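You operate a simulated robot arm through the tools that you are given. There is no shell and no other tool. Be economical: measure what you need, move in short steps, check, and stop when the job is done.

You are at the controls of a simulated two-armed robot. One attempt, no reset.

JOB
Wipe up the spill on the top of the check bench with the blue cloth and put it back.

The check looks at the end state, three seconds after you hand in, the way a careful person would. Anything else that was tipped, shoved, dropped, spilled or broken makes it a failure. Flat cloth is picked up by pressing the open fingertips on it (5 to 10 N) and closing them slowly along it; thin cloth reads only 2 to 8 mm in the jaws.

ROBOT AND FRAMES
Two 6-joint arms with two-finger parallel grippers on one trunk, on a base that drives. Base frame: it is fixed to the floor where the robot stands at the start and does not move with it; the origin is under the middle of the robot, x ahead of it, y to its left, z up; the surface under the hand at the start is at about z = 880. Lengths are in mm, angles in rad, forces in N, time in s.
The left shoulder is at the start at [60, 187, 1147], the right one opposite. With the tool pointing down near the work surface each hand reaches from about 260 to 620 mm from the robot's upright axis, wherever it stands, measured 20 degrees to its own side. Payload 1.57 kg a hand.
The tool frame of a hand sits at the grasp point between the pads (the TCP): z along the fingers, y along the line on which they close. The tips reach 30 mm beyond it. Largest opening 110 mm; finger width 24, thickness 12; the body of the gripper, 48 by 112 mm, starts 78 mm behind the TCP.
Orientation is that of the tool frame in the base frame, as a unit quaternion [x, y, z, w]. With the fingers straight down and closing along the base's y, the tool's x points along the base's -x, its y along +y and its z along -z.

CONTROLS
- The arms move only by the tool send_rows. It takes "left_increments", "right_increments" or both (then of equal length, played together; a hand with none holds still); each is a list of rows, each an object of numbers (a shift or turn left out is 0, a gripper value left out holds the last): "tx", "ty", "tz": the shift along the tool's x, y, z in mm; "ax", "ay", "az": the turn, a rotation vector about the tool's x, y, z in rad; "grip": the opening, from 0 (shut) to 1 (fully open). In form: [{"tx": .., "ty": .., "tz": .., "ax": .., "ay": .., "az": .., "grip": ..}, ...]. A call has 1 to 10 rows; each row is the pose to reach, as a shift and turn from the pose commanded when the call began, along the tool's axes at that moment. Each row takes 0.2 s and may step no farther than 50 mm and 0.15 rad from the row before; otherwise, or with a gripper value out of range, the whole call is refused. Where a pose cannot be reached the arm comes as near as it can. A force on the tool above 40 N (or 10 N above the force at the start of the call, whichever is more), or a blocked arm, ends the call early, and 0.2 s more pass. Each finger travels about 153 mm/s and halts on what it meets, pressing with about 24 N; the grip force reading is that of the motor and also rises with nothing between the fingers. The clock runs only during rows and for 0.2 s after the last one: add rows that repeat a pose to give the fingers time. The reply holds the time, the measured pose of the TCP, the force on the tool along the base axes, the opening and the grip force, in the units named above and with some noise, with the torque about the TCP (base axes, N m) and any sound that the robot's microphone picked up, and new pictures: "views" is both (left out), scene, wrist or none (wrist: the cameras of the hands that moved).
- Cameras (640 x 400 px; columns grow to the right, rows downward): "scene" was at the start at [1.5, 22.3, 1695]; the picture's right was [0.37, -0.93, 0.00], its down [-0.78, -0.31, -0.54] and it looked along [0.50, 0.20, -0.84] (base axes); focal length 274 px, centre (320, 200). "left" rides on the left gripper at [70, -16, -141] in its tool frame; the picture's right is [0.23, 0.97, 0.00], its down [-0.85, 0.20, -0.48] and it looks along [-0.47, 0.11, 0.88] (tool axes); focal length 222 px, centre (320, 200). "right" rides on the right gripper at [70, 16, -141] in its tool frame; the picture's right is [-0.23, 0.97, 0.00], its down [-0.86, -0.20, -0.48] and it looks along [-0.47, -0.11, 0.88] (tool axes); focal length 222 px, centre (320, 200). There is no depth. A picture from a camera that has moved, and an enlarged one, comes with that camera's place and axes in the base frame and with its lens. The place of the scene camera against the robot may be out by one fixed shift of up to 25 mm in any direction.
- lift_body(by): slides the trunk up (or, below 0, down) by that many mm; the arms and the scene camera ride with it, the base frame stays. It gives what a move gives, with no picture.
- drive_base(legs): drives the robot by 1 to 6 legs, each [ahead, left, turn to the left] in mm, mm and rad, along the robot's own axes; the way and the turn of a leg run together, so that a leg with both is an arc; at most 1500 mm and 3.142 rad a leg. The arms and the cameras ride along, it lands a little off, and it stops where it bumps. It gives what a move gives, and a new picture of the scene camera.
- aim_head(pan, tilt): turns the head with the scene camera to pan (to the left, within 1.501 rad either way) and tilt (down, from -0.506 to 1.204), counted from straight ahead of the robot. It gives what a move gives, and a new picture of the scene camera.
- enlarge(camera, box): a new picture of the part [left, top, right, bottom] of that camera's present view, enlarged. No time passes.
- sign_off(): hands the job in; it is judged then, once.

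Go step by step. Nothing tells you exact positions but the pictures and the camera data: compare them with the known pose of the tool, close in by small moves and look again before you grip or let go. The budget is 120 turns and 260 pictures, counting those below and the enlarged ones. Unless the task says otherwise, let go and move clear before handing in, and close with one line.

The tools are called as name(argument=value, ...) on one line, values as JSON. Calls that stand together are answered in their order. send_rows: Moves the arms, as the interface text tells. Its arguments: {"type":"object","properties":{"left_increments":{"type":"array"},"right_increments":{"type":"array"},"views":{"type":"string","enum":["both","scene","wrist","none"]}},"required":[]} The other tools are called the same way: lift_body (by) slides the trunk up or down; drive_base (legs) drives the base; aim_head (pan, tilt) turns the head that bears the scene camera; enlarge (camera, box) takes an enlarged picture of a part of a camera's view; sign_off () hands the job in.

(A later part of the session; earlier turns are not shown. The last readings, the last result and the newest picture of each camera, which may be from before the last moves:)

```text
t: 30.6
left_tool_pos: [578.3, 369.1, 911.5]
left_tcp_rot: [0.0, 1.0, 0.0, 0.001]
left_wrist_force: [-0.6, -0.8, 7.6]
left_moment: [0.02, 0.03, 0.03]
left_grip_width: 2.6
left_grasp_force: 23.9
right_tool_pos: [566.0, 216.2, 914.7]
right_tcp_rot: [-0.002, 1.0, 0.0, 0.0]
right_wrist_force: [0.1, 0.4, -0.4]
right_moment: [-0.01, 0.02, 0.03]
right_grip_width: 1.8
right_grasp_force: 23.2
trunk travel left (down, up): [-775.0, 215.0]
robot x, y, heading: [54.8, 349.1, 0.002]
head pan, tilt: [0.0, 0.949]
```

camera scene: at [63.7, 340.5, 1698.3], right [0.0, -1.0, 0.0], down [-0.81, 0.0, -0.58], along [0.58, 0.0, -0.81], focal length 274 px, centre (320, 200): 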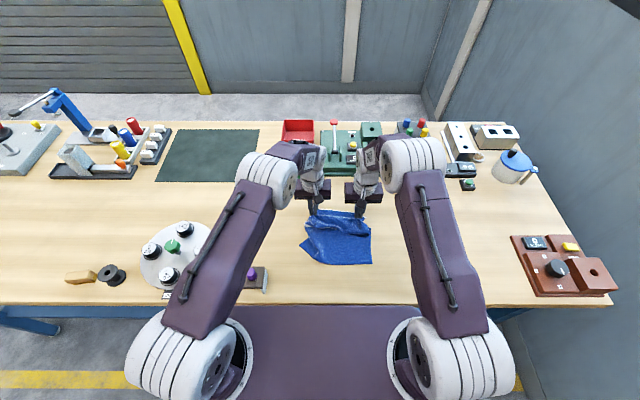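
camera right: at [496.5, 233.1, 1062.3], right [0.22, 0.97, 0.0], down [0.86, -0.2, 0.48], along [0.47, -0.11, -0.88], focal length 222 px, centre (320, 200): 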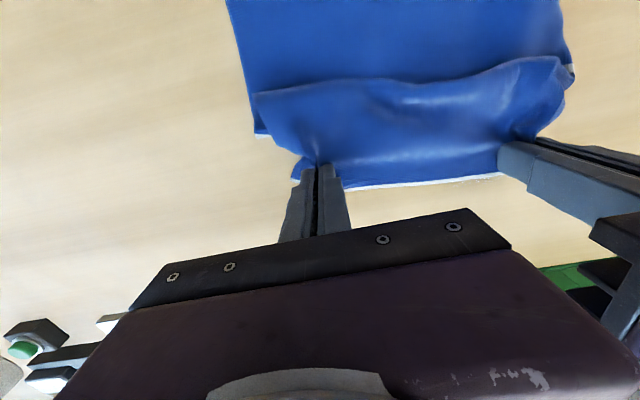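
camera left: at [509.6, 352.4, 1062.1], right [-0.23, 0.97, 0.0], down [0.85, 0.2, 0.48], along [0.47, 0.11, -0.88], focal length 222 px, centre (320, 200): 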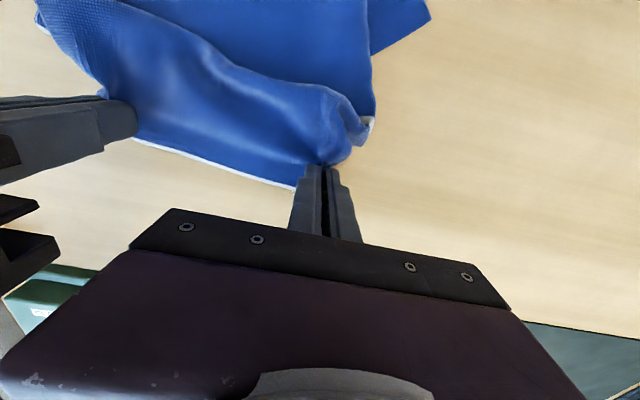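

Contact is about 8 N. I'll rub across the spill in parallel strokes, with both hands moving together.

send_rows(left_increments=[{"ty": 20}, {"ty": 40}, {"ty": 15}, {"ty": -10}, {"ty": -35}, {"ty": -65}, {"tx": -20, "ty": -65}, {"tx": -20, "ty": -35}, {"tx": -20, "ty": -10}, {"tx": -20, "ty": 15}], right_increments=[{"ty": 20}, {"ty": 40}, {"ty": 15}, {"ty": -10}, {"ty": -35}, {"ty": -65}, {"tx": -20, "ty": -65}, {"tx": -20, "ty": -35}, {"tx": -20, "ty": -10}, {"tx": -20, "ty": 15}], views="wrist")

```text
t: 32.8
left_tool_pos: [599.6, 386.7, 911.8]
left_tcp_rot: [-0.002, 1.0, 0.0, 0.001]
left_wrist_force: [0.3, -2.1, 2.7]
left_moment: [-0.03, -0.03, 0.03]
left_grip_width: 2.8
left_grasp_force: 24.2
left hand out of reach, approached as far as the arm can: row 7
right_tool_pos: [588.2, 233.6, 915.6]
right_tcp_rot: [-0.002, 1.0, 0.0, -0.001]
right_wrist_force: [-0.1, 0.6, 1.2]
right_moment: [-0.04, 0.01, 0.0]
right_grip_width: 1.6
right_grasp_force: 23.6
trunk travel left (down, up): [-775.0, 215.0]
robot x, y, heading: [57.8, 341.0, 0.004]
head pan, tilt: [0.0, 0.949]
camera right: at [517.5, 250.1, 1057.9], right [0.22, 0.97, 0.0], down [0.86, -0.2, 0.48], along [0.47, -0.11, -0.88], focal length 222 px, centre (320, 200)
camera left: at [529.9, 369.1, 1053.4], right [-0.23, 0.97, 0.0], down [0.85, 0.2, 0.48], along [0.47, 0.11, -0.88], focal length 222 px, centre (320, 200)
```

right: 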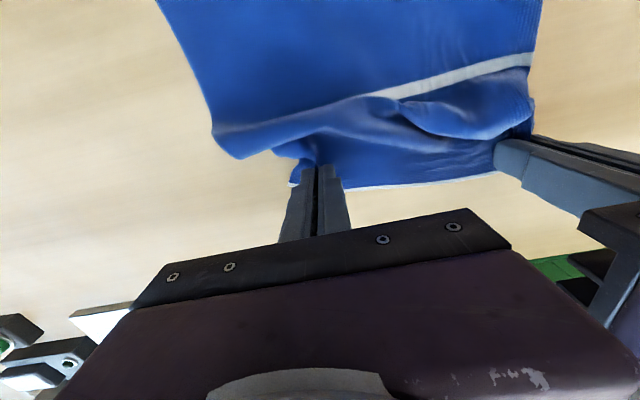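
left: 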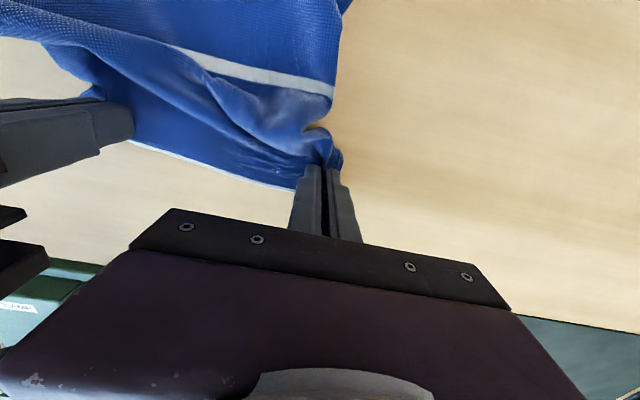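

No residue is visible to the left of the cloth so far. I'll press a touch more and rub the nearer rows.

send_rows(left_increments=[{"ty": 20, "tz": 0.7}, {"tx": 12, "ty": 20, "tz": 0.7}, {"tx": 12, "ty": -12, "tz": 0.7}, {"tx": 12, "ty": -45, "tz": 0.7}, {"tx": 12, "ty": -78, "tz": 0.7}, {"tx": 30, "ty": -78, "tz": 0.7}, {"tx": 30, "ty": -45, "tz": 0.7}, {"tx": 30, "ty": -12, "tz": 0.7}, {"tx": 30, "ty": 20, "tz": 0.7}], right_increments=[{"ty": 20}, {"tx": 12, "ty": 20}, {"tx": 12, "ty": -12}, {"tx": 12, "ty": -45}, {"tx": 12, "ty": -78}, {"tx": 30, "ty": -78}, {"tx": 30, "ty": -45}, {"tx": 30, "ty": -12}, {"tx": 30, "ty": 20}], views="none")

send_rows(left_increments=[{"tx": 18}, {"tx": 18, "ty": -33}, {"tx": 18, "ty": -66}, {"tx": 18, "ty": -98}, {"tx": 0, "ty": -98}, {"tx": 0, "ty": -66}, {"tx": 0, "ty": -33}, {"tx": 0, "ty": 0}], right_increments=[{"tx": 18}, {"tx": 18, "ty": -33}, {"tx": 18, "ty": -66}, {"tx": 18, "ty": -98}, {"tx": 0, "ty": -98}, {"tx": 0, "ty": -66}, {"tx": 0, "ty": -33}, {"tx": 0, "ty": 0}], views="none")

```text
t: 34.8
left_tool_pos: [568.5, 403.4, 911.3]
left_tcp_rot: [-0.002, 1.0, 0.0, 0.0]
left_wrist_force: [0.0, -2.0, 4.5]
left_moment: [-0.1, 0.05, 0.0]
left_grip_width: 2.7
left_grasp_force: 23.7
right_tool_pos: [553.3, 251.5, 913.9]
right_tcp_rot: [-0.002, 1.0, -0.001, 0.0]
right_wrist_force: [-0.3, 0.6, 0.5]
right_moment: [0.0, 0.01, -0.01]
right_grip_width: 2.0
right_grasp_force: 23.5
trunk travel left (down, up): [-775.0, 215.0]
robot x, y, heading: [51.9, 345.4, 0.001]
head pan, tilt: [0.0, 0.949]
```

```text
t: 36.6
left_tool_pos: [568.2, 403.2, 911.5]
left_tcp_rot: [-0.002, 1.0, -0.001, 0.001]
left_wrist_force: [-0.1, -5.8, 11.4]
left_moment: [-0.14, -0.03, 0.0]
left_grip_width: 2.6
left_grasp_force: 24.1
right_tool_pos: [555.8, 251.6, 915.8]
right_tcp_rot: [-0.002, 1.0, -0.001, 0.001]
right_wrist_force: [0.4, -0.3, -0.9]
right_moment: [-0.03, -0.01, 0.03]
right_grip_width: 1.7
right_grasp_force: 23.2
trunk travel left (down, up): [-775.0, 215.0]
robot x, y, heading: [54.8, 340.4, 0.007]
head pan, tilt: [0.0, 0.949]
```

Now I'll lift the cloth so I can look at the bench where the spill was.

send_rows(left_increments=[{"tz": -30}, {"tz": -70}, {"tz": -115}, {"tz": -160}, {"tz": -200}, {"tz": -220}, {"tz": -220}], right_increments=[{"tz": -30}, {"tz": -70}, {"tz": -115}, {"tz": -160}, {"tz": -200}, {"tz": -220}, {"tz": -220}], views="none")

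lift_body(by=90)

drive_base(legs=[[0, -200, 0]])

enlarge(camera="left", box=[0, 0, 640, 400])

```text
t: 38.2
left_tool_pos: [570.3, 402.6, 1132.8]
left_tcp_rot: [-0.001, 1.0, 0.0, 0.0]
left_wrist_force: [0.0, -0.5, -0.4]
left_moment: [-0.01, 0.0, 0.01]
left_grip_width: 2.1
left_grasp_force: 23.9
right_tool_pos: [557.1, 251.6, 1133.5]
right_tcp_rot: [-0.002, 1.0, 0.0, 0.001]
right_wrist_force: [-0.6, 1.1, 0.1]
right_moment: [-0.01, -0.01, -0.03]
right_grip_width: 1.5
right_grasp_force: 23.5
trunk travel left (down, up): [-775.0, 215.0]
robot x, y, heading: [53.3, 347.2, 0.004]
head pan, tilt: [0.0, 0.949]
```

```text
t: 39.4
left_tool_pos: [569.6, 404.9, 1222.3]
left_tcp_rot: [-0.001, 1.0, 0.0, 0.001]
left_wrist_force: [0.1, -0.2, 1.0]
left_moment: [0.0, 0.0, 0.01]
left_grip_width: 2.4
left_grasp_force: 23.5
right_tool_pos: [555.9, 252.7, 1222.5]
right_tcp_rot: [-0.002, 1.0, 0.001, 0.0]
right_wrist_force: [-0.5, 0.3, -0.7]
right_moment: [0.05, 0.0, 0.01]
right_grip_width: 1.9
right_grasp_force: 23.7
trunk travel left (down, up): [-865.0, 125.0]
robot x, y, heading: [55.1, 344.4, 0.006]
head pan, tilt: [0.0, 0.949]
```

```text
t: 41.0
left_tool_pos: [570.4, 211.6, 1222.4]
left_tcp_rot: [-0.003, 1.0, 0.0, 0.0]
left_wrist_force: [0.8, -1.0, -0.3]
left_moment: [-0.06, -0.01, -0.02]
left_grip_width: 2.3
left_grasp_force: 23.9
right_tool_pos: [557.4, 60.6, 1224.6]
right_tcp_rot: [-0.004, 1.0, -0.002, -0.001]
right_wrist_force: [-0.2, -0.3, -0.5]
right_moment: [-0.08, -0.02, -0.02]
right_grip_width: 1.9
right_grasp_force: 23.7
trunk travel left (down, up): [-865.0, 125.0]
robot x, y, heading: [54.1, 147.5, 0.01]
head pan, tilt: [0.0, 0.949]
camera scene: at [64.5, 149.2, 1788.3], right [0.01, -1.0, 0.0], down [-0.81, -0.01, -0.58], along [0.58, 0.0, -0.81], focal length 274 px, centre (320, 200)
```

scene: 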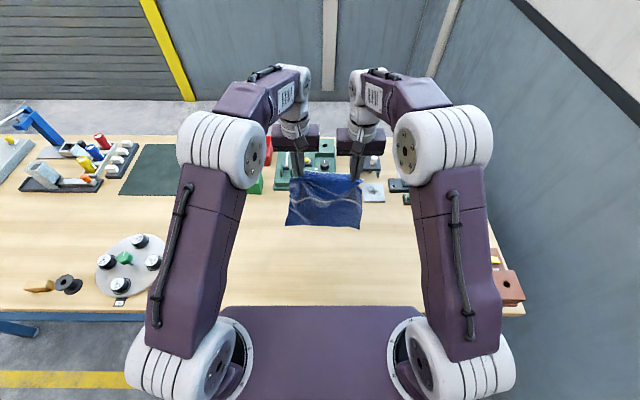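

```text
1.00 times, centred on (320, 200) of left (not enlarged: the box is as wide or as high as the picture)
camera zoom: at [500.7, 196.0, 1364.2], right [-0.23, 0.97, 0.0], down [0.85, 0.21, 0.48], along [0.47, 0.11, -0.88], focal length 222 px, centre (320, 200)
```

zoom: 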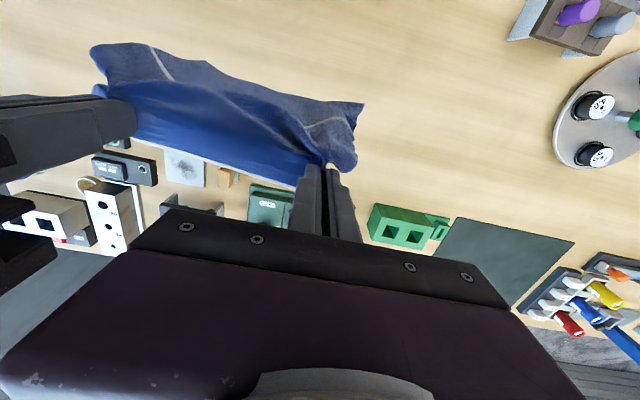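

enlarge(camera="left", box=[340, 70, 500, 170])

enlarge(camera="left", box=[80, 30, 380, 200])

```text
4.00 times, centred on (420, 120) of left
camera zoom: at [500.7, 196.0, 1364.2], right [-0.23, 0.97, 0.0], down [0.85, 0.21, 0.48], along [0.47, 0.11, -0.88], focal length 888 px, centre (-80, 520)
```

zoom: 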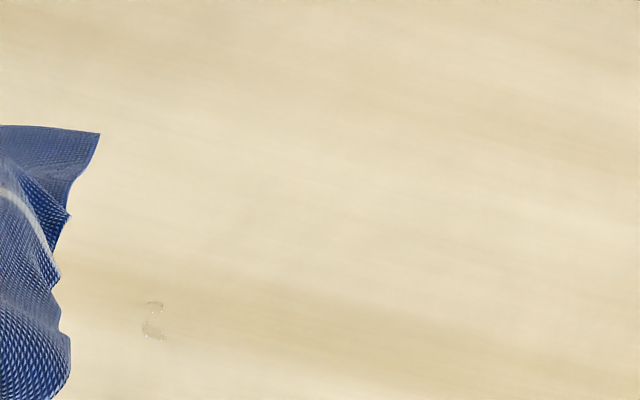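

```text
2.13 times, centred on (230, 115) of left
camera zoom: at [500.7, 196.0, 1364.2], right [-0.23, 0.97, 0.0], down [0.85, 0.21, 0.48], along [0.47, 0.11, -0.88], focal length 474 px, centre (512, 381)
```

zoom: 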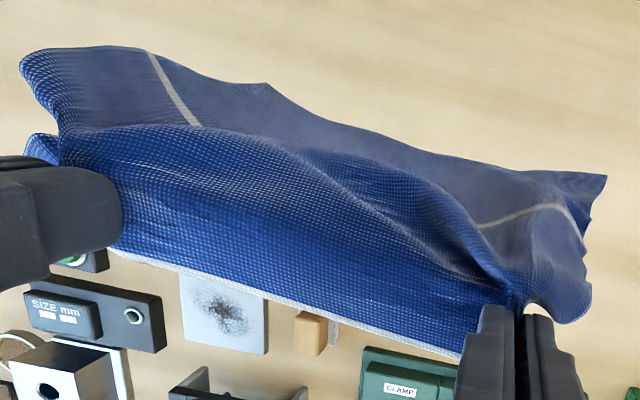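

Almost all is gone, and a small residue remains near (608, 350). I'll drive back so the left hand is in good reach of it and wipe once more.

drive_base(legs=[[0, 137, -0.01]])

send_rows(left_increments=[{"tx": 40}, {"tx": 80}, {"tx": 120}, {"tx": 160}, {"tx": 195}, {"tx": 195}, {"tx": 195}], right_increments=[{"tx": 40}, {"tx": 80}, {"tx": 120}, {"tx": 160}, {"tx": 195}, {"tx": 195}, {"tx": 195}], views="none")

enlarge(camera="left", box=[200, 130, 440, 280])

enlarge(camera="right", box=[0, 0, 640, 400])

```text
t: 42.3
left_tool_pos: [571.5, 337.9, 1223.6]
left_tcp_rot: [0.002, 1.0, 0.0, -0.001]
left_wrist_force: [-0.6, -0.1, -0.5]
left_moment: [0.01, -0.01, 0.01]
left_grip_width: 2.6
left_grasp_force: 23.8
right_tool_pos: [554.7, 186.7, 1223.5]
right_tcp_rot: [0.003, 1.0, 0.001, 0.0]
right_wrist_force: [0.2, -0.1, -0.2]
right_moment: [0.02, 0.0, 0.0]
right_grip_width: 1.8
right_grasp_force: 23.3
trunk travel left (down, up): [-865.0, 125.0]
robot x, y, heading: [53.6, 288.2, -0.005]
head pan, tilt: [0.0, 0.949]
camera scene: at [64.4, 278.7, 1788.3], right [-0.01, -1.0, 0.0], down [-0.81, 0.01, -0.58], along [0.58, 0.0, -0.81], focal length 274 px, centre (320, 200)
```

scene: 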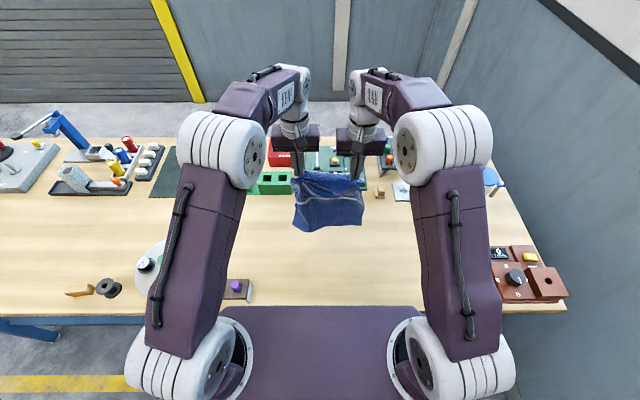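

```text
t: 43.9
left_tool_pos: [378.0, 342.8, 1221.3]
left_tcp_rot: [0.002, 1.0, 0.0, 0.0]
left_wrist_force: [0.9, -0.9, 0.4]
left_moment: [-0.03, 0.01, 0.01]
left_grip_width: 2.7
left_grasp_force: 23.8
right_tool_pos: [363.6, 191.1, 1223.6]
right_tcp_rot: [0.003, 1.0, -0.001, -0.001]
right_wrist_force: [0.3, 0.3, 0.2]
right_moment: [-0.02, 0.01, 0.0]
right_grip_width: 2.0
right_grasp_force: 23.2
trunk travel left (down, up): [-865.0, 125.0]
robot x, y, heading: [53.2, 284.8, -0.005]
head pan, tilt: [0.0, 0.949]
```

```text
2.67 times, centred on (320, 205) of left
camera zoom: at [307.8, 327.4, 1363.2], right [-0.22, 0.98, 0.0], down [0.86, 0.19, 0.48], along [0.47, 0.11, -0.88], focal length 592 px, centre (320, 187)
```

zoom: 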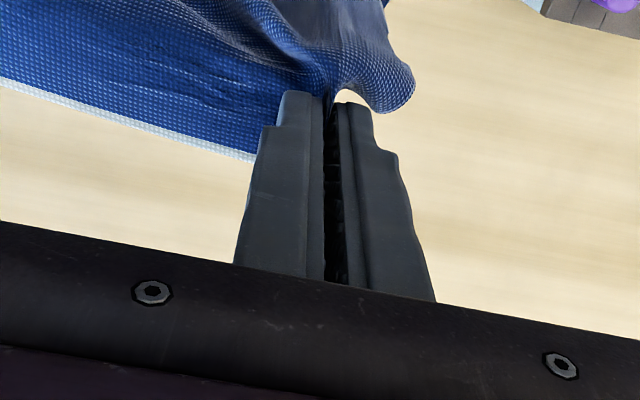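

```text
1.00 times, centred on (320, 200) of right (not enlarged: the box is as wide or as high as the picture)
camera zoom: at [293.1, 207.4, 1365.8], right [0.23, 0.97, 0.0], down [0.85, -0.2, 0.48], along [0.46, -0.11, -0.88], focal length 222 px, centre (320, 200)
```

zoom: 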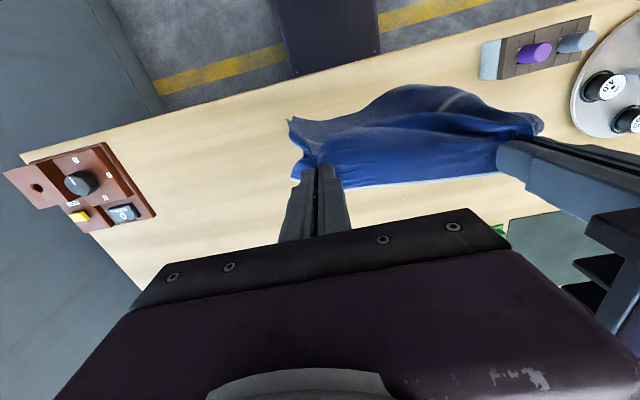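

enlarge(camera="right", box=[340, 160, 500, 250])

lift_body(by=-65)

send_rows(left_increments=[{"tx": -25, "tz": 3}, {"tx": -50, "tz": 8}, {"tx": -87, "tz": 18}, {"tx": -125, "tz": 40}, {"tx": -160, "tz": 70}, {"tx": -185, "tz": 100}, {"tx": -203, "tz": 135}, {"tx": -203, "tz": 135}], right_increments=[{"tx": -25, "tz": 3}, {"tx": -50, "tz": 8}, {"tx": -87, "tz": 18}, {"tx": -125, "tz": 40}, {"tx": -160, "tz": 70}, {"tx": -185, "tz": 100}, {"tx": -203, "tz": 135}, {"tx": -203, "tz": 135}], views="none")

lift_body(by=-25)

send_rows(left_increments=[{"tx": -8, "tz": 30}, {"tx": -12, "tz": 55}, {"tx": -14, "tz": 75}, {"tx": -14, "tz": 79}, {"tx": -14, "tz": 79}], right_increments=[{"tx": -8, "tz": 30}, {"tx": -12, "tz": 55}, {"tx": -14, "tz": 75}, {"tx": -14, "tz": 79}, {"tx": -14, "tz": 79}], views="wrist")

```text
4.00 times, centred on (420, 205) of right
camera zoom: at [293.1, 207.4, 1365.8], right [0.23, 0.97, 0.0], down [0.85, -0.2, 0.48], along [0.46, -0.11, -0.88], focal length 888 px, centre (-80, 180)
```

zoom: 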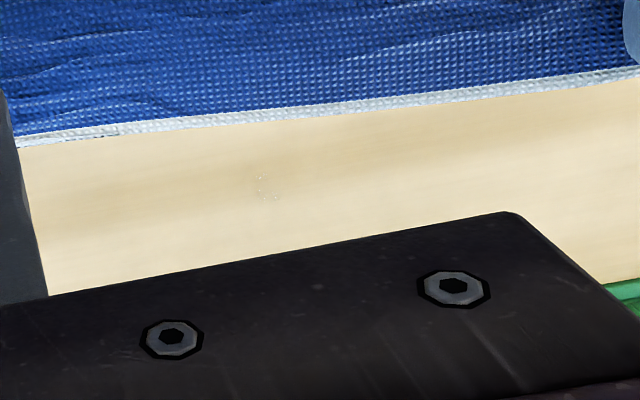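

```text
t: 45.0
left_tool_pos: [377.8, 343.8, 1156.3]
left_tcp_rot: [0.003, 1.0, 0.0, 0.001]
left_wrist_force: [-0.3, -0.3, -0.3]
left_moment: [-0.03, -0.02, 0.0]
left_grip_width: 2.6
left_grasp_force: 24.0
right_tool_pos: [362.5, 190.1, 1159.6]
right_tcp_rot: [0.003, 1.0, 0.0, 0.0]
right_wrist_force: [-0.6, 0.6, -1.1]
right_moment: [0.01, -0.02, -0.05]
right_grip_width: 1.7
right_grasp_force: 23.3
trunk travel left (down, up): [-800.0, 190.0]
robot x, y, heading: [56.4, 285.4, -0.008]
head pan, tilt: [0.0, 0.949]
```

```text
t: 46.8
left_tool_pos: [579.4, 341.5, 1023.4]
left_tcp_rot: [0.003, 1.0, 0.0, 0.0]
left_wrist_force: [-0.6, -1.9, -1.0]
left_moment: [-0.08, 0.0, 0.01]
left_grip_width: 2.6
left_grasp_force: 23.8
right_tool_pos: [563.9, 186.3, 1026.0]
right_tcp_rot: [0.002, 1.0, 0.0, 0.0]
right_wrist_force: [-0.6, 2.1, 0.3]
right_moment: [0.07, -0.03, -0.02]
right_grip_width: 1.8
right_grasp_force: 23.6
trunk travel left (down, up): [-800.0, 190.0]
robot x, y, heading: [49.6, 283.9, -0.006]
head pan, tilt: [0.0, 0.949]
```

```text
t: 47.5
left_tool_pos: [578.8, 341.6, 996.9]
left_tcp_rot: [0.002, 1.0, 0.0, 0.0]
left_wrist_force: [-0.3, -2.2, -0.1]
left_moment: [-0.06, -0.03, -0.02]
left_grip_width: 2.3
left_grasp_force: 23.8
right_tool_pos: [563.7, 187.5, 999.9]
right_tcp_rot: [0.003, 1.0, 0.0, 0.0]
right_wrist_force: [-0.8, 1.3, -0.2]
right_moment: [0.07, 0.01, 0.02]
right_grip_width: 2.0
right_grasp_force: 24.0
trunk travel left (down, up): [-775.0, 215.0]
robot x, y, heading: [56.1, 289.1, -0.008]
head pan, tilt: [0.0, 0.949]
```

```text
t: 48.7
left_tool_pos: [592.9, 341.5, 918.2]
left_tcp_rot: [0.003, 1.0, 0.0, 0.0]
left_wrist_force: [0.3, -3.2, -0.2]
left_moment: [-0.07, -0.03, -0.04]
left_grip_width: 2.5
left_grasp_force: 24.0
right_tool_pos: [578.8, 186.9, 919.5]
right_tcp_rot: [0.003, 1.0, 0.0, 0.0]
right_wrist_force: [-0.8, 2.6, 0.5]
right_moment: [0.09, 0.02, 0.01]
right_grip_width: 1.6
right_grasp_force: 23.7
trunk travel left (down, up): [-775.0, 215.0]
robot x, y, heading: [53.0, 288.7, -0.003]
head pan, tilt: [0.0, 0.949]
camera right: at [508.9, 203.8, 1061.5], right [0.23, 0.97, 0.0], down [0.85, -0.2, 0.48], along [0.47, -0.11, -0.88], focal length 222 px, centre (320, 200)
camera left: at [522.9, 327.0, 1059.5], right [-0.22, 0.98, 0.0], down [0.86, 0.19, 0.48], along [0.47, 0.11, -0.88], focal length 222 px, centre (320, 200)
```

right: 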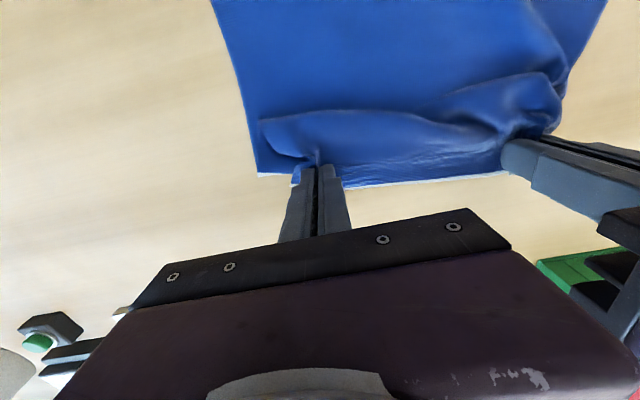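
left: 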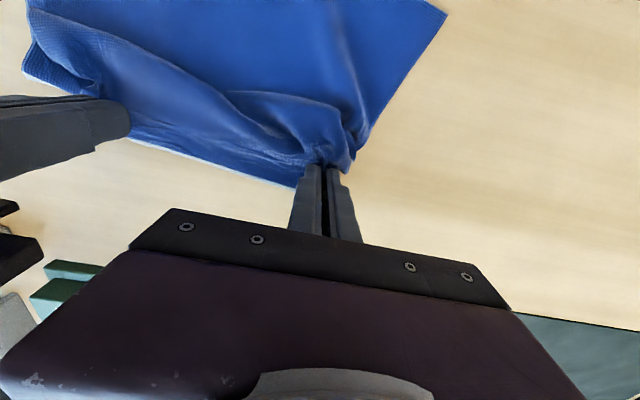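

The cloth lies nearly flat now. I'll press and rub over (608, 350) with the left grip.

send_rows(left_increments=[{"tz": 4}, {"tz": 7}, {"tx": 0, "ty": 20, "tz": 7}, {"tx": -14, "ty": 25, "tz": 7.3}, {"tx": -14, "ty": 0, "tz": 7.3}, {"tx": -14, "ty": -15, "tz": 7.3}, {"tx": -26, "ty": -15, "tz": 7.5}, {"tx": -26, "ty": 8, "tz": 7.5}, {"tx": -26, "ty": 28, "tz": 7.5}, {"tx": -14, "ty": 28, "tz": 7.5}], right_increments=[{"tz": 2}, {"tz": 4}, {"tx": 0, "ty": 20, "tz": 4}, {"tx": -14, "ty": 25, "tz": 4}, {"tx": -14, "ty": 0, "tz": 4}, {"tx": -14, "ty": -15, "tz": 4}, {"tx": -26, "ty": -15, "tz": 4}, {"tx": -26, "ty": 8, "tz": 4}, {"tx": -26, "ty": 28, "tz": 4}, {"tx": -14, "ty": 28, "tz": 4}], views="none")

send_rows(left_increments=[{"tx": 6, "ty": -20, "tz": 0.5}, {"tx": 6, "ty": -43, "tz": 0.5}, {"tx": -8, "ty": -43, "tz": 0.5}, {"tx": -8, "ty": -20, "tz": 0.5}, {"tx": -8, "ty": 0, "tz": 0.5}, {"tx": 0, "ty": -20, "tz": 0.5}, {"tx": 0, "ty": -35, "tz": 0.5}], right_increments=[{"tx": 6, "ty": -20}, {"tx": 6, "ty": -43}, {"tx": -8, "ty": -43}, {"tx": -8, "ty": -20}, {"tx": -8, "ty": 0}, {"tx": 0, "ty": -20}, {"tx": 0, "ty": -35}], views="none")

```text
t: 50.9
left_tool_pos: [608.4, 370.9, 912.2]
left_tcp_rot: [0.002, 1.0, 0.0, 0.003]
left_wrist_force: [8.2, -1.4, 20.8]
left_moment: [0.04, -0.3, -0.03]
left_grip_width: 2.7
left_grasp_force: 23.9
right_tool_pos: [593.6, 213.5, 915.9]
right_tcp_rot: [0.003, 1.0, 0.0, 0.001]
right_wrist_force: [-0.1, 2.9, -0.3]
right_moment: [0.12, -0.03, 0.01]
right_grip_width: 2.1
right_grasp_force: 23.6
trunk travel left (down, up): [-775.0, 215.0]
robot x, y, heading: [54.7, 288.0, -0.002]
head pan, tilt: [0.0, 0.949]
```

```text
t: 52.5
left_tool_pos: [603.9, 337.1, 911.3]
left_tcp_rot: [0.002, 1.0, 0.001, 0.002]
left_wrist_force: [-0.1, 11.4, 34.0]
left_moment: [0.48, -0.11, -0.01]
left_grip_width: 2.4
left_grasp_force: 23.8
right_tool_pos: [589.0, 180.6, 918.7]
right_tcp_rot: [0.003, 1.0, 0.0, 0.002]
right_wrist_force: [0.3, 3.4, -0.2]
right_moment: [0.14, 0.01, 0.02]
right_grip_width: 1.8
right_grasp_force: 23.7
trunk travel left (down, up): [-775.0, 215.0]
robot x, y, heading: [59.8, 285.7, -0.005]
head pan, tilt: [0.0, 0.949]
```

The rub was firm. I'll lift again and drive back toward the cloth's original place, then check the spill spot from there.

send_rows(left_increments=[{"tz": -30}, {"tz": -70}, {"tz": -115}, {"tz": -160}, {"tz": -200}, {"tz": -220}, {"tz": -220}], right_increments=[{"tz": -30}, {"tz": -70}, {"tz": -115}, {"tz": -160}, {"tz": -200}, {"tz": -220}, {"tz": -220}], views="none")

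lift_body(by=90)

drive_base(legs=[[0, -312, 0.004]])

enlarge(camera="left", box=[320, 70, 640, 270])

```text
t: 54.1
left_tool_pos: [607.7, 336.9, 1132.5]
left_tcp_rot: [0.002, 1.0, 0.0, 0.0]
left_wrist_force: [-0.5, -4.0, -0.8]
left_moment: [-0.12, 0.01, -0.05]
left_grip_width: 2.4
left_grasp_force: 24.0
right_tool_pos: [591.7, 177.1, 1136.1]
right_tcp_rot: [0.002, 1.0, 0.0, 0.0]
right_wrist_force: [0.5, 4.1, -0.2]
right_moment: [0.11, 0.01, 0.02]
right_grip_width: 1.9
right_grasp_force: 23.8
trunk travel left (down, up): [-775.0, 215.0]
robot x, y, heading: [51.8, 284.2, -0.007]
head pan, tilt: [0.0, 0.949]
```

```text
t: 55.3
left_tool_pos: [608.3, 335.3, 1222.3]
left_tcp_rot: [0.003, 1.0, 0.0, 0.0]
left_wrist_force: [-0.5, -3.6, 0.3]
left_moment: [-0.14, 0.01, -0.03]
left_grip_width: 2.5
left_grasp_force: 24.5
right_tool_pos: [591.9, 178.0, 1224.9]
right_tcp_rot: [0.002, 1.0, 0.0, -0.001]
right_wrist_force: [0.5, 2.8, 0.1]
right_moment: [0.12, 0.01, 0.04]
right_grip_width: 1.6
right_grasp_force: 23.8
trunk travel left (down, up): [-865.0, 125.0]
robot x, y, heading: [54.3, 284.2, -0.008]
head pan, tilt: [0.0, 0.949]
```

```text
t: 57.4
left_tool_pos: [607.2, 26.0, 1222.0]
left_tcp_rot: [0.0, 1.0, -0.001, 0.0]
left_wrist_force: [-0.5, -3.9, -0.5]
left_moment: [-0.16, 0.01, -0.03]
left_grip_width: 2.4
left_grasp_force: 24.1
right_tool_pos: [592.2, -131.2, 1226.0]
right_tcp_rot: [-0.001, 1.0, 0.0, 0.0]
right_wrist_force: [0.1, 3.4, 0.4]
right_moment: [0.07, 0.0, -0.02]
right_grip_width: 2.2
right_grasp_force: 24.2
trunk travel left (down, up): [-865.0, 125.0]
robot x, y, heading: [57.7, -32.5, 0.004]
head pan, tilt: [0.0, 0.949]
camera scene: at [63.8, -30.9, 1788.3], right [0.0, -1.0, 0.0], down [-0.81, 0.0, -0.58], along [0.58, 0.0, -0.81], focal length 274 px, centre (320, 200)
```

scene: 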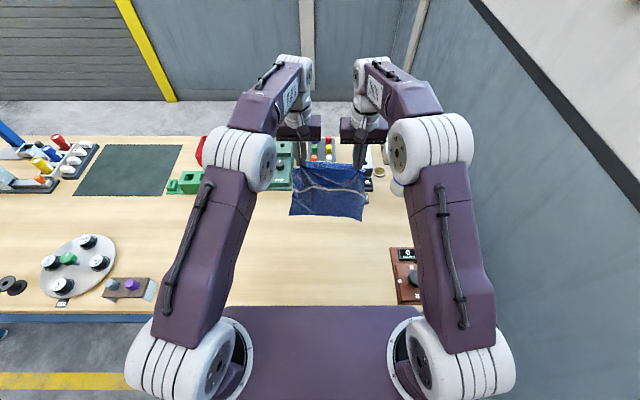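

```text
2.00 times, centred on (480, 170) of left
camera zoom: at [537.0, 10.1, 1363.5], right [-0.23, 0.97, 0.0], down [0.85, 0.2, 0.48], along [0.47, 0.11, -0.88], focal length 444 px, centre (0, 260)
```

zoom: 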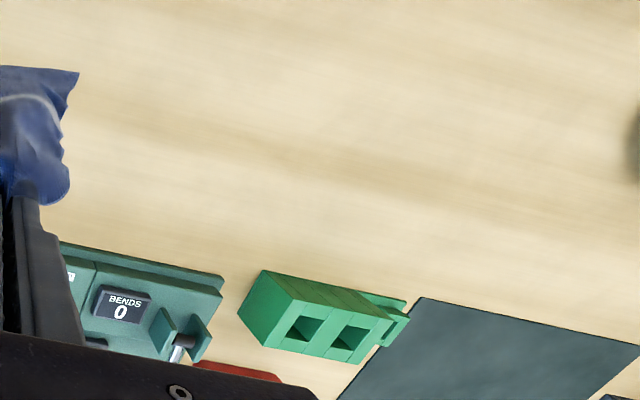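

enlarge(camera="left", box=[400, 110, 520, 185])

enlarge(camera="scene", box=[120, 180, 260, 270])

```text
5.33 times, centred on (460, 148) of left
camera zoom: at [537.0, 10.1, 1363.5], right [-0.23, 0.97, 0.0], down [0.85, 0.2, 0.48], along [0.47, 0.11, -0.88], focal length 1185 px, centre (-427, 480)
```

zoom: 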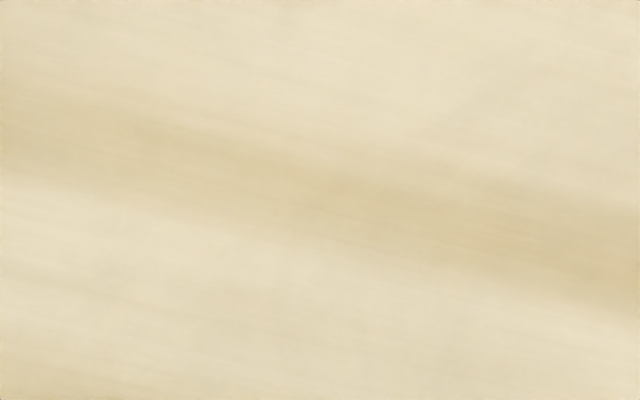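

```text
4.44 times, centred on (190, 225) of scene
camera zoom: at [63.8, -30.9, 1788.3], right [0.0, -1.0, 0.0], down [-0.81, 0.0, -0.58], along [0.58, 0.0, -0.81], focal length 1218 px, centre (898, 89)
```

zoom: 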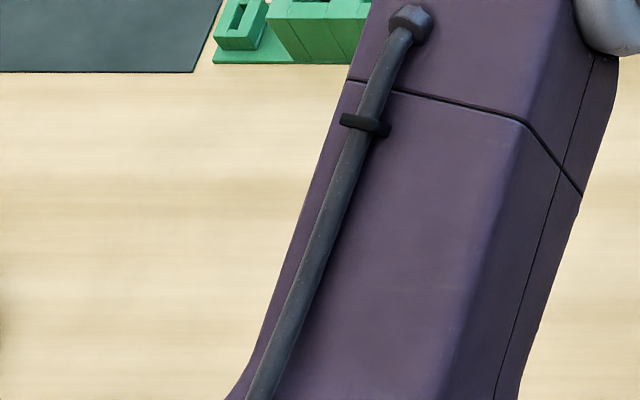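

The bench is clean where the spill was. Now I'll bring the hands back high so I can lay the cloth forward in its original spot.

send_rows(left_increments=[{"tx": 40}, {"tx": 80}, {"tx": 120}, {"tx": 160}, {"tx": 200}, {"tx": 240}, {"tx": 269}, {"tx": 269}, {"tx": 269}], right_increments=[{"tx": 40}, {"tx": 80}, {"tx": 120}, {"tx": 160}, {"tx": 200}, {"tx": 240}, {"tx": 266}, {"tx": 266}, {"tx": 266}], views="none")

lift_body(by=-65)

enlarge(camera="right", box=[0, 0, 640, 400])

enlarge(camera="scene", box=[220, 180, 460, 330])

```text
t: 59.4
left_tool_pos: [338.1, 25.7, 1220.0]
left_tcp_rot: [-0.001, 1.0, 0.0, 0.001]
left_wrist_force: [0.0, -6.1, 1.0]
left_moment: [-0.18, 0.02, -0.07]
left_grip_width: 2.5
left_grasp_force: 23.9
right_tool_pos: [327.0, -134.3, 1225.4]
right_tcp_rot: [-0.001, 1.0, 0.0, 0.0]
right_wrist_force: [-0.2, 6.1, -0.6]
right_moment: [0.2, 0.01, 0.06]
right_grip_width: 1.9
right_grasp_force: 23.5
trunk travel left (down, up): [-865.0, 125.0]
robot x, y, heading: [53.0, -32.4, 0.0]
head pan, tilt: [0.0, 0.949]
```

```text
t: 60.5
left_tool_pos: [336.9, 26.0, 1156.0]
left_tcp_rot: [-0.001, 1.0, 0.0, 0.0]
left_wrist_force: [0.3, -5.3, 0.8]
left_moment: [-0.23, 0.06, -0.01]
left_grip_width: 2.4
left_grasp_force: 23.8
right_tool_pos: [325.5, -134.5, 1160.3]
right_tcp_rot: [-0.001, 1.0, 0.0, 0.001]
right_wrist_force: [0.7, 5.3, -0.3]
right_moment: [0.2, -0.01, 0.06]
right_grip_width: 1.7
right_grasp_force: 23.2
trunk travel left (down, up): [-800.0, 190.0]
robot x, y, heading: [52.5, -30.8, 0.004]
head pan, tilt: [0.0, 0.949]
```

```text
1.00 times, centred on (320, 200) of right (not enlarged: the box is as wide or as high as the picture)
camera zoom: at [256.5, -117.5, 1303.7], right [0.23, 0.97, 0.0], down [0.86, -0.2, 0.48], along [0.47, -0.11, -0.88], focal length 222 px, centre (320, 200)
```

zoom: 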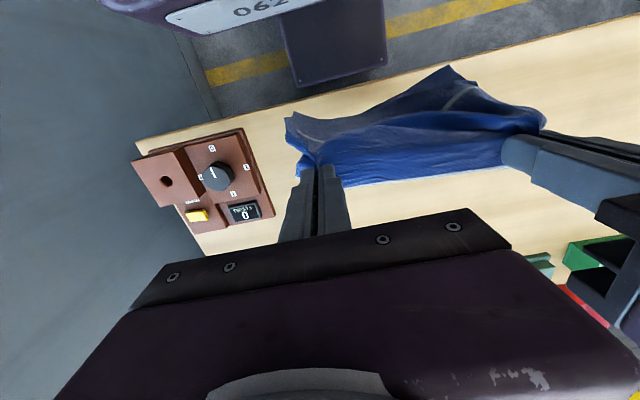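

```text
2.67 times, centred on (340, 255) of scene
camera zoom: at [63.7, -34.0, 1723.3], right [0.0, -1.0, 0.0], down [-0.81, 0.0, -0.58], along [0.58, 0.0, -0.81], focal length 731 px, centre (267, 53)
```

zoom: 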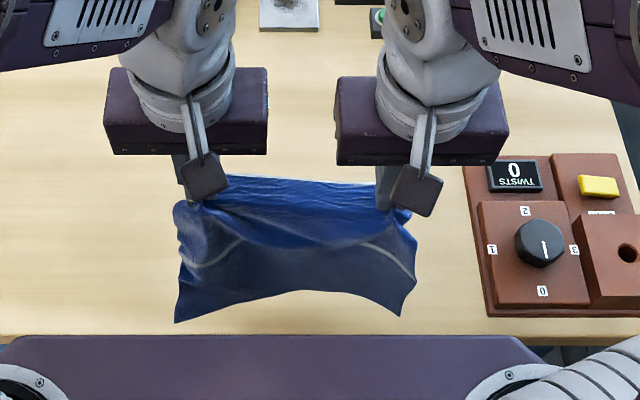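

The cloth hangs over its own spot, well clear of the brown panel. I'll lay it forward.

send_rows(left_increments=[{"tx": -28, "tz": 4}, {"tx": -63, "tz": 10}, {"tx": -103, "tz": 20}, {"tx": -143, "tz": 42}, {"tx": -180, "tz": 70}, {"tx": -207, "tz": 100}, {"tx": -229, "tz": 135}, {"tx": -229, "tz": 135}], right_increments=[{"tx": -28, "tz": 4}, {"tx": -63, "tz": 10}, {"tx": -103, "tz": 20}, {"tx": -143, "tz": 43}, {"tx": -180, "tz": 72}, {"tx": -207, "tz": 103}, {"tx": -229, "tz": 139}, {"tx": -229, "tz": 139}], views="none")

lift_body(by=-25)

send_rows(left_increments=[{"tx": -14, "tz": 25}, {"tx": -24, "tz": 50}, {"tx": -30, "tz": 70}, {"tx": -30, "tz": 79}, {"tx": -30, "tz": 79}], right_increments=[{"tx": -14, "tz": 25}, {"tx": -24, "tz": 50}, {"tx": -30, "tz": 70}, {"tx": -30, "tz": 79}, {"tx": -30, "tz": 79}])

```text
t: 62.3
left_tool_pos: [567.3, 26.5, 1020.1]
left_tcp_rot: [-0.001, 1.0, 0.0, 0.0]
left_wrist_force: [-0.3, -5.6, 0.1]
left_moment: [-0.21, -0.03, -0.02]
left_grip_width: 2.5
left_grasp_force: 23.8
right_tool_pos: [554.2, -134.4, 1022.0]
right_tcp_rot: [0.0, 1.0, 0.0, 0.0]
right_wrist_force: [0.0, 5.6, -0.9]
right_moment: [0.21, -0.07, 0.05]
right_grip_width: 2.0
right_grasp_force: 23.2
trunk travel left (down, up): [-800.0, 190.0]
robot x, y, heading: [51.6, -27.8, 0.001]
head pan, tilt: [0.0, 0.949]
```

```text
t: 63.0
left_tool_pos: [566.8, 25.6, 995.3]
left_tcp_rot: [-0.001, 1.0, 0.001, 0.001]
left_wrist_force: [0.1, -7.1, 0.4]
left_moment: [-0.19, 0.0, 0.03]
left_grip_width: 2.5
left_grasp_force: 23.7
right_tool_pos: [554.3, -135.1, 998.5]
right_tcp_rot: [0.0, 1.0, 0.0, 0.0]
right_wrist_force: [0.0, 5.9, -0.9]
right_moment: [0.19, -0.01, 0.04]
right_grip_width: 1.7
right_grasp_force: 23.5
trunk travel left (down, up): [-775.0, 215.0]
robot x, y, heading: [56.5, -32.6, 0.007]
head pan, tilt: [0.0, 0.949]
```

```text
t: 64.2
left_tool_pos: [597.8, 26.3, 915.5]
left_tcp_rot: [0.0, 1.0, -0.001, 0.0]
left_wrist_force: [-0.6, -7.0, 0.0]
left_moment: [-0.19, -0.03, -0.03]
left_grip_width: 2.5
left_grasp_force: 23.8
right_tool_pos: [585.1, -135.7, 920.0]
right_tcp_rot: [0.0, 1.0, 0.0, -0.001]
right_wrist_force: [0.5, 7.6, 1.2]
right_moment: [0.21, -0.01, 0.04]
right_grip_width: 2.1
right_grasp_force: 24.2
trunk travel left (down, up): [-775.0, 215.0]
robot x, y, heading: [55.7, -32.7, 0.004]
head pan, tilt: [0.0, 0.949]
camera scene: at [63.4, -34.0, 1698.3], right [0.0, -1.0, 0.0], down [-0.81, 0.0, -0.58], along [0.58, 0.0, -0.81], focal length 274 px, centre (320, 200)
camera right: at [514.8, -118.3, 1061.5], right [0.22, 0.97, 0.0], down [0.86, -0.2, 0.48], along [0.47, -0.11, -0.88], focal length 222 px, centre (320, 200)
camera left: at [527.9, 9.1, 1057.5], right [-0.23, 0.97, 0.0], down [0.85, 0.2, 0.48], along [0.47, 0.11, -0.88], focal length 222 px, centre (320, 200)
```

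scene: 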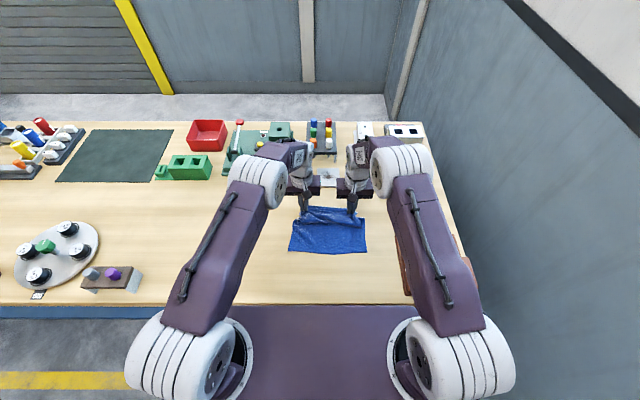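
right: 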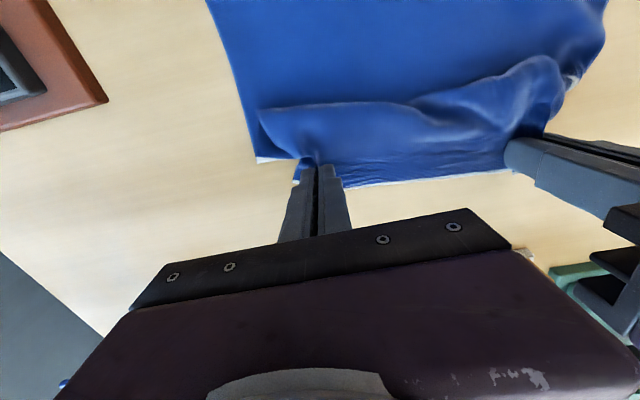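
left: 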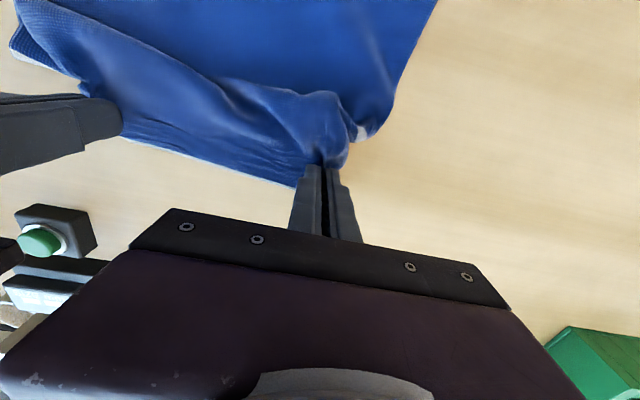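

The near edge ended up about 90 mm too far ahead because the cloth swung forward, leaving a fold. I'll lift again, go back slowly, let it settle, and lay it more slowly with the near edge in contact first.

send_rows(left_increments=[{"ty": -1, "tz": -22, "tx": 10}, {"ty": -2, "tz": -44, "tx": 20}, {"ty": -2, "tz": -66, "tx": 35}, {"ty": -2, "tz": -88, "tx": 50}, {"ty": -2, "tz": -110, "tx": 70}, {"ty": -2, "tz": -132, "tx": 90}, {"ty": -2, "tz": -154, "tx": 110}, {"ty": -2, "tz": -176, "tx": 130}, {"ty": -2, "tz": -198, "tx": 145}, {"ty": -2, "tz": -220, "tx": 150}], right_increments=[{"ty": 1, "tz": -22, "tx": 10}, {"ty": 2, "tz": -44, "tx": 20}, {"ty": 2, "tz": -64, "tx": 35}, {"ty": 2, "tz": -84, "tx": 50}, {"ty": 2, "tz": -106, "tx": 70}, {"ty": 2, "tz": -128, "tx": 90}, {"ty": 2, "tz": -150, "tx": 110}, {"ty": 2, "tz": -172, "tx": 130}, {"ty": 2, "tz": -194, "tx": 145}, {"ty": 2, "tz": -216, "tx": 150}], views="none")

lift_body(by=70)

send_rows(left_increments=[{"tx": 12}, {"tx": 25}, {"tx": 38}, {"tx": 51}, {"tx": 64}, {"tx": 77}, {"tx": 90}, {"tx": 103}, {"tx": 113}, {"tx": 118}], right_increments=[{"tx": 12}, {"tx": 25}, {"tx": 38}, {"tx": 51}, {"tx": 64}, {"tx": 77}, {"tx": 90}, {"tx": 103}, {"tx": 113}, {"tx": 118}], views="none")

lift_body(by=-70)

aim_head(pan=0.0, tilt=1.0)

```text
t: 66.4
left_tool_pos: [448.4, 24.2, 1137.0]
left_tcp_rot: [-0.001, 1.0, 0.0, 0.0]
left_wrist_force: [0.7, -2.0, -1.0]
left_moment: [-0.08, 0.0, -0.05]
left_grip_width: 2.6
left_grasp_force: 24.5
right_tool_pos: [435.9, -131.9, 1136.2]
right_tcp_rot: [-0.001, 1.0, 0.0, 0.0]
right_wrist_force: [0.5, 2.1, -0.2]
right_moment: [0.11, -0.06, -0.01]
right_grip_width: 1.9
right_grasp_force: 23.4
trunk travel left (down, up): [-775.0, 215.0]
robot x, y, heading: [55.4, -32.5, -0.0]
head pan, tilt: [0.0, 0.949]
```

```text
t: 67.5
left_tool_pos: [448.6, 24.8, 1207.6]
left_tcp_rot: [-0.001, 1.0, 0.0, 0.0]
left_wrist_force: [-0.3, -1.6, -0.2]
left_moment: [-0.07, 0.01, -0.02]
left_grip_width: 2.4
left_grasp_force: 23.7
right_tool_pos: [436.3, -131.1, 1204.6]
right_tcp_rot: [-0.001, 1.0, 0.0, 0.0]
right_wrist_force: [1.0, 2.3, -0.4]
right_moment: [0.11, 0.01, 0.01]
right_grip_width: 2.0
right_grasp_force: 23.9
trunk travel left (down, up): [-845.0, 145.0]
robot x, y, heading: [52.4, -30.2, 0.004]
head pan, tilt: [0.0, 0.949]
```

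```text
t: 69.7
left_tool_pos: [332.3, 23.9, 1207.0]
left_tcp_rot: [-0.001, 1.0, 0.0, 0.001]
left_wrist_force: [-1.1, -2.7, -0.3]
left_moment: [-0.1, 0.0, -0.02]
left_grip_width: 2.6
left_grasp_force: 24.1
right_tool_pos: [319.1, -132.2, 1204.4]
right_tcp_rot: [-0.001, 1.0, -0.001, 0.001]
right_wrist_force: [0.0, 2.8, 0.7]
right_moment: [0.09, -0.03, 0.0]
right_grip_width: 1.9
right_grasp_force: 23.2
trunk travel left (down, up): [-845.0, 145.0]
robot x, y, heading: [55.5, -27.7, 0.001]
head pan, tilt: [0.0, 0.949]
```

```text
t: 70.8
left_tool_pos: [333.3, 24.0, 1136.6]
left_tcp_rot: [0.0, 1.0, 0.0, 0.001]
left_wrist_force: [-1.3, -3.2, -0.3]
left_moment: [-0.1, -0.03, -0.03]
left_grip_width: 2.6
left_grasp_force: 24.4
right_tool_pos: [318.5, -131.8, 1134.6]
right_tcp_rot: [-0.001, 1.0, -0.001, 0.0]
right_wrist_force: [0.7, 3.0, -0.4]
right_moment: [0.1, 0.0, -0.02]
right_grip_width: 2.0
right_grasp_force: 23.3
trunk travel left (down, up): [-775.0, 215.0]
robot x, y, heading: [51.9, -29.7, 0.002]
head pan, tilt: [0.0, 0.949]
```

```text
t: 71.4
left_tool_pos: [332.7, 23.7, 1137.0]
left_tcp_rot: [-0.001, 1.0, -0.001, 0.0]
left_wrist_force: [-0.1, -3.7, 0.0]
left_moment: [-0.09, 0.0, -0.01]
left_grip_width: 2.7
left_grasp_force: 23.6
right_tool_pos: [317.9, -133.3, 1134.1]
right_tcp_rot: [0.0, 1.0, 0.001, 0.0]
right_wrist_force: [0.2, 2.7, -0.3]
right_moment: [0.09, 0.0, 0.03]
right_grip_width: 2.1
right_grasp_force: 23.3
trunk travel left (down, up): [-775.0, 215.0]
robot x, y, heading: [53.9, -31.0, 0.007]
head pan, tilt: [0.0, 1.0]
camera scene: at [60.5, -34.0, 1694.7], right [0.0, -1.0, 0.0], down [-0.84, 0.0, -0.54], along [0.54, 0.0, -0.84], focal length 274 px, centre (320, 200)
```

scene: 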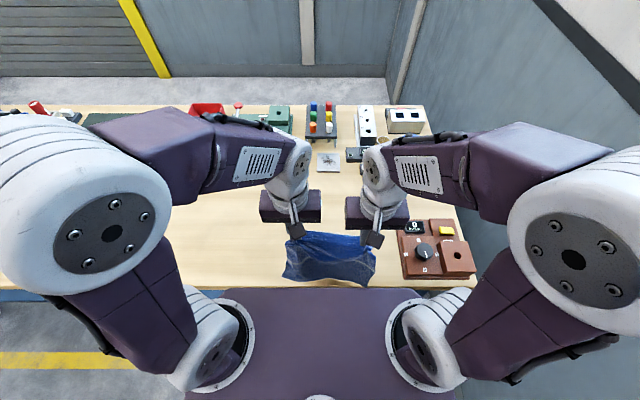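

The cloth has settled with its near edge at the bench. I'll advance slowly so the tail drags flat, then lower along the arc.

send_rows(left_increments=[{"tx": -12}, {"tx": -26}, {"tx": -40}, {"tx": -54}, {"tx": -68}, {"tx": -82}, {"tx": -96}, {"tx": -108}, {"tx": -120, "tz": 8}, {"tx": -132, "tz": 16}], right_increments=[{"tx": -12}, {"tx": -26}, {"tx": -40}, {"tx": -54}, {"tx": -68}, {"tx": -82}, {"tx": -96}, {"tx": -108}, {"tx": -120, "tz": 7}, {"tx": -132, "tz": 14}], views="scene")

send_rows(left_increments=[{"tx": -24, "tz": 15}, {"tx": -41, "tz": 30}, {"tx": -55, "tz": 45}, {"tx": -67, "tz": 60}, {"tx": -80, "tz": 80}, {"tx": -91, "tz": 100}, {"tx": -99, "tz": 120}, {"tx": -106, "tz": 140}, {"tx": -113, "tz": 160}, {"tx": -120, "tz": 180}], right_increments=[{"tx": -24, "tz": 15}, {"tx": -41, "tz": 30}, {"tx": -55, "tz": 45}, {"tx": -67, "tz": 60}, {"tx": -80, "tz": 80}, {"tx": -91, "tz": 100}, {"tx": -99, "tz": 120}, {"tx": -106, "tz": 140}, {"tx": -113, "tz": 160}, {"tx": -120, "tz": 180}], views="both")

```text
t: 73.6
left_tool_pos: [464.9, 24.1, 1119.9]
left_tcp_rot: [-0.001, 1.0, 0.0, 0.0]
left_wrist_force: [0.3, -1.5, -0.9]
left_moment: [-0.05, 0.05, -0.01]
left_grip_width: 2.5
left_grasp_force: 23.9
right_tool_pos: [453.2, -132.1, 1118.2]
right_tcp_rot: [-0.001, 1.0, 0.0, -0.001]
right_wrist_force: [0.3, 1.9, 0.1]
right_moment: [0.05, 0.02, -0.03]
right_grip_width: 1.9
right_grasp_force: 23.9
trunk travel left (down, up): [-775.0, 215.0]
robot x, y, heading: [48.9, -30.3, 0.002]
head pan, tilt: [0.0, 1.0]
camera scene: at [62.7, -34.1, 1694.7], right [0.0, -1.0, 0.0], down [-0.84, 0.0, -0.54], along [0.54, 0.0, -0.84], focal length 274 px, centre (320, 200)
```

scene: 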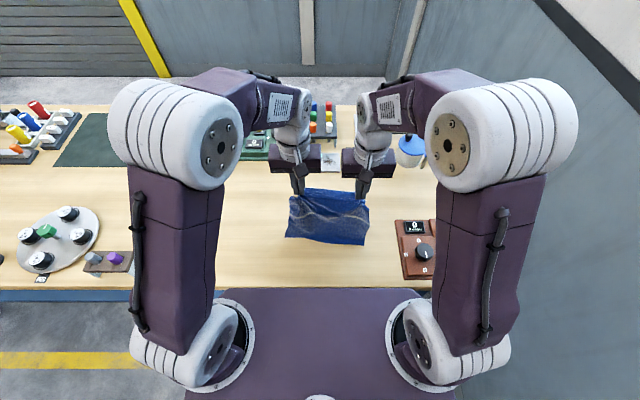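

```text
t: 75.8
left_tool_pos: [585.2, 25.8, 941.9]
left_tcp_rot: [-0.002, 1.0, 0.0, 0.0]
left_wrist_force: [-0.5, -5.5, 0.1]
left_moment: [-0.16, 0.02, -0.02]
left_grip_width: 2.7
left_grasp_force: 24.0
right_tool_pos: [572.7, -132.7, 937.5]
right_tcp_rot: [-0.001, 1.0, 0.0, -0.001]
right_wrist_force: [0.1, 5.4, 0.2]
right_moment: [0.17, 0.02, 0.07]
right_grip_width: 2.3
right_grasp_force: 23.9
trunk travel left (down, up): [-775.0, 215.0]
robot x, y, heading: [54.9, -28.5, 0.004]
head pan, tilt: [0.0, 1.0]
camera scene: at [62.6, -34.2, 1694.8], right [0.0, -1.0, 0.0], down [-0.84, 0.0, -0.54], along [0.54, 0.0, -0.84], focal length 274 px, centre (320, 200)
camera right: at [502.3, -116.8, 1080.1], right [0.22, 0.97, 0.0], down [0.86, -0.2, 0.48], along [0.47, -0.11, -0.88], focal length 222 px, centre (320, 200)
camera left: at [515.5, 9.3, 1083.0], right [-0.23, 0.97, 0.0], down [0.85, 0.2, 0.48], along [0.47, 0.11, -0.88], focal length 222 px, centre (320, 200)
```

scene: 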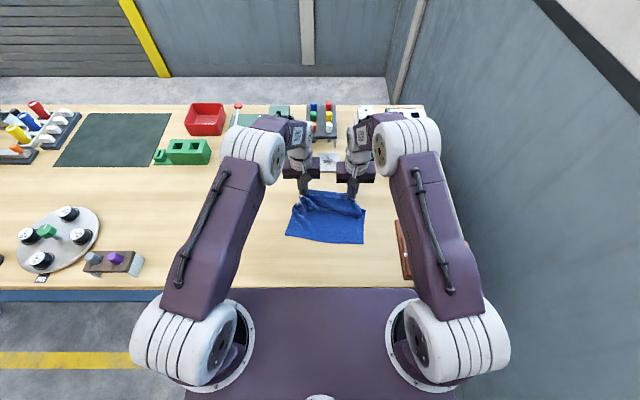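
right: 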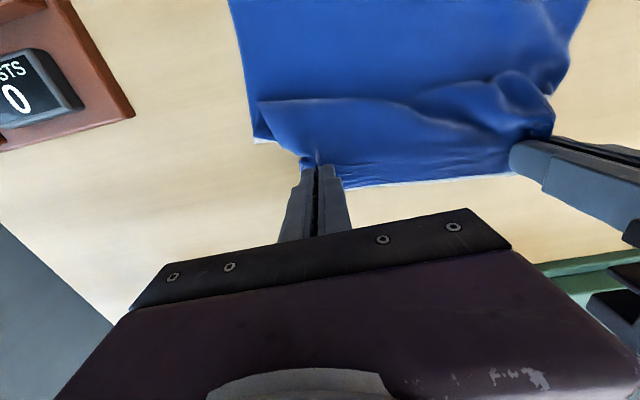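
left: 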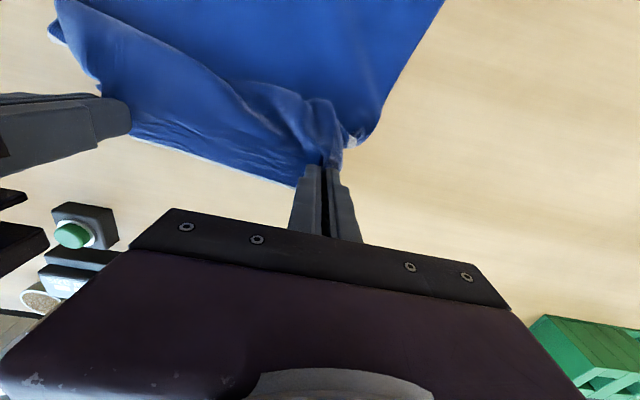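

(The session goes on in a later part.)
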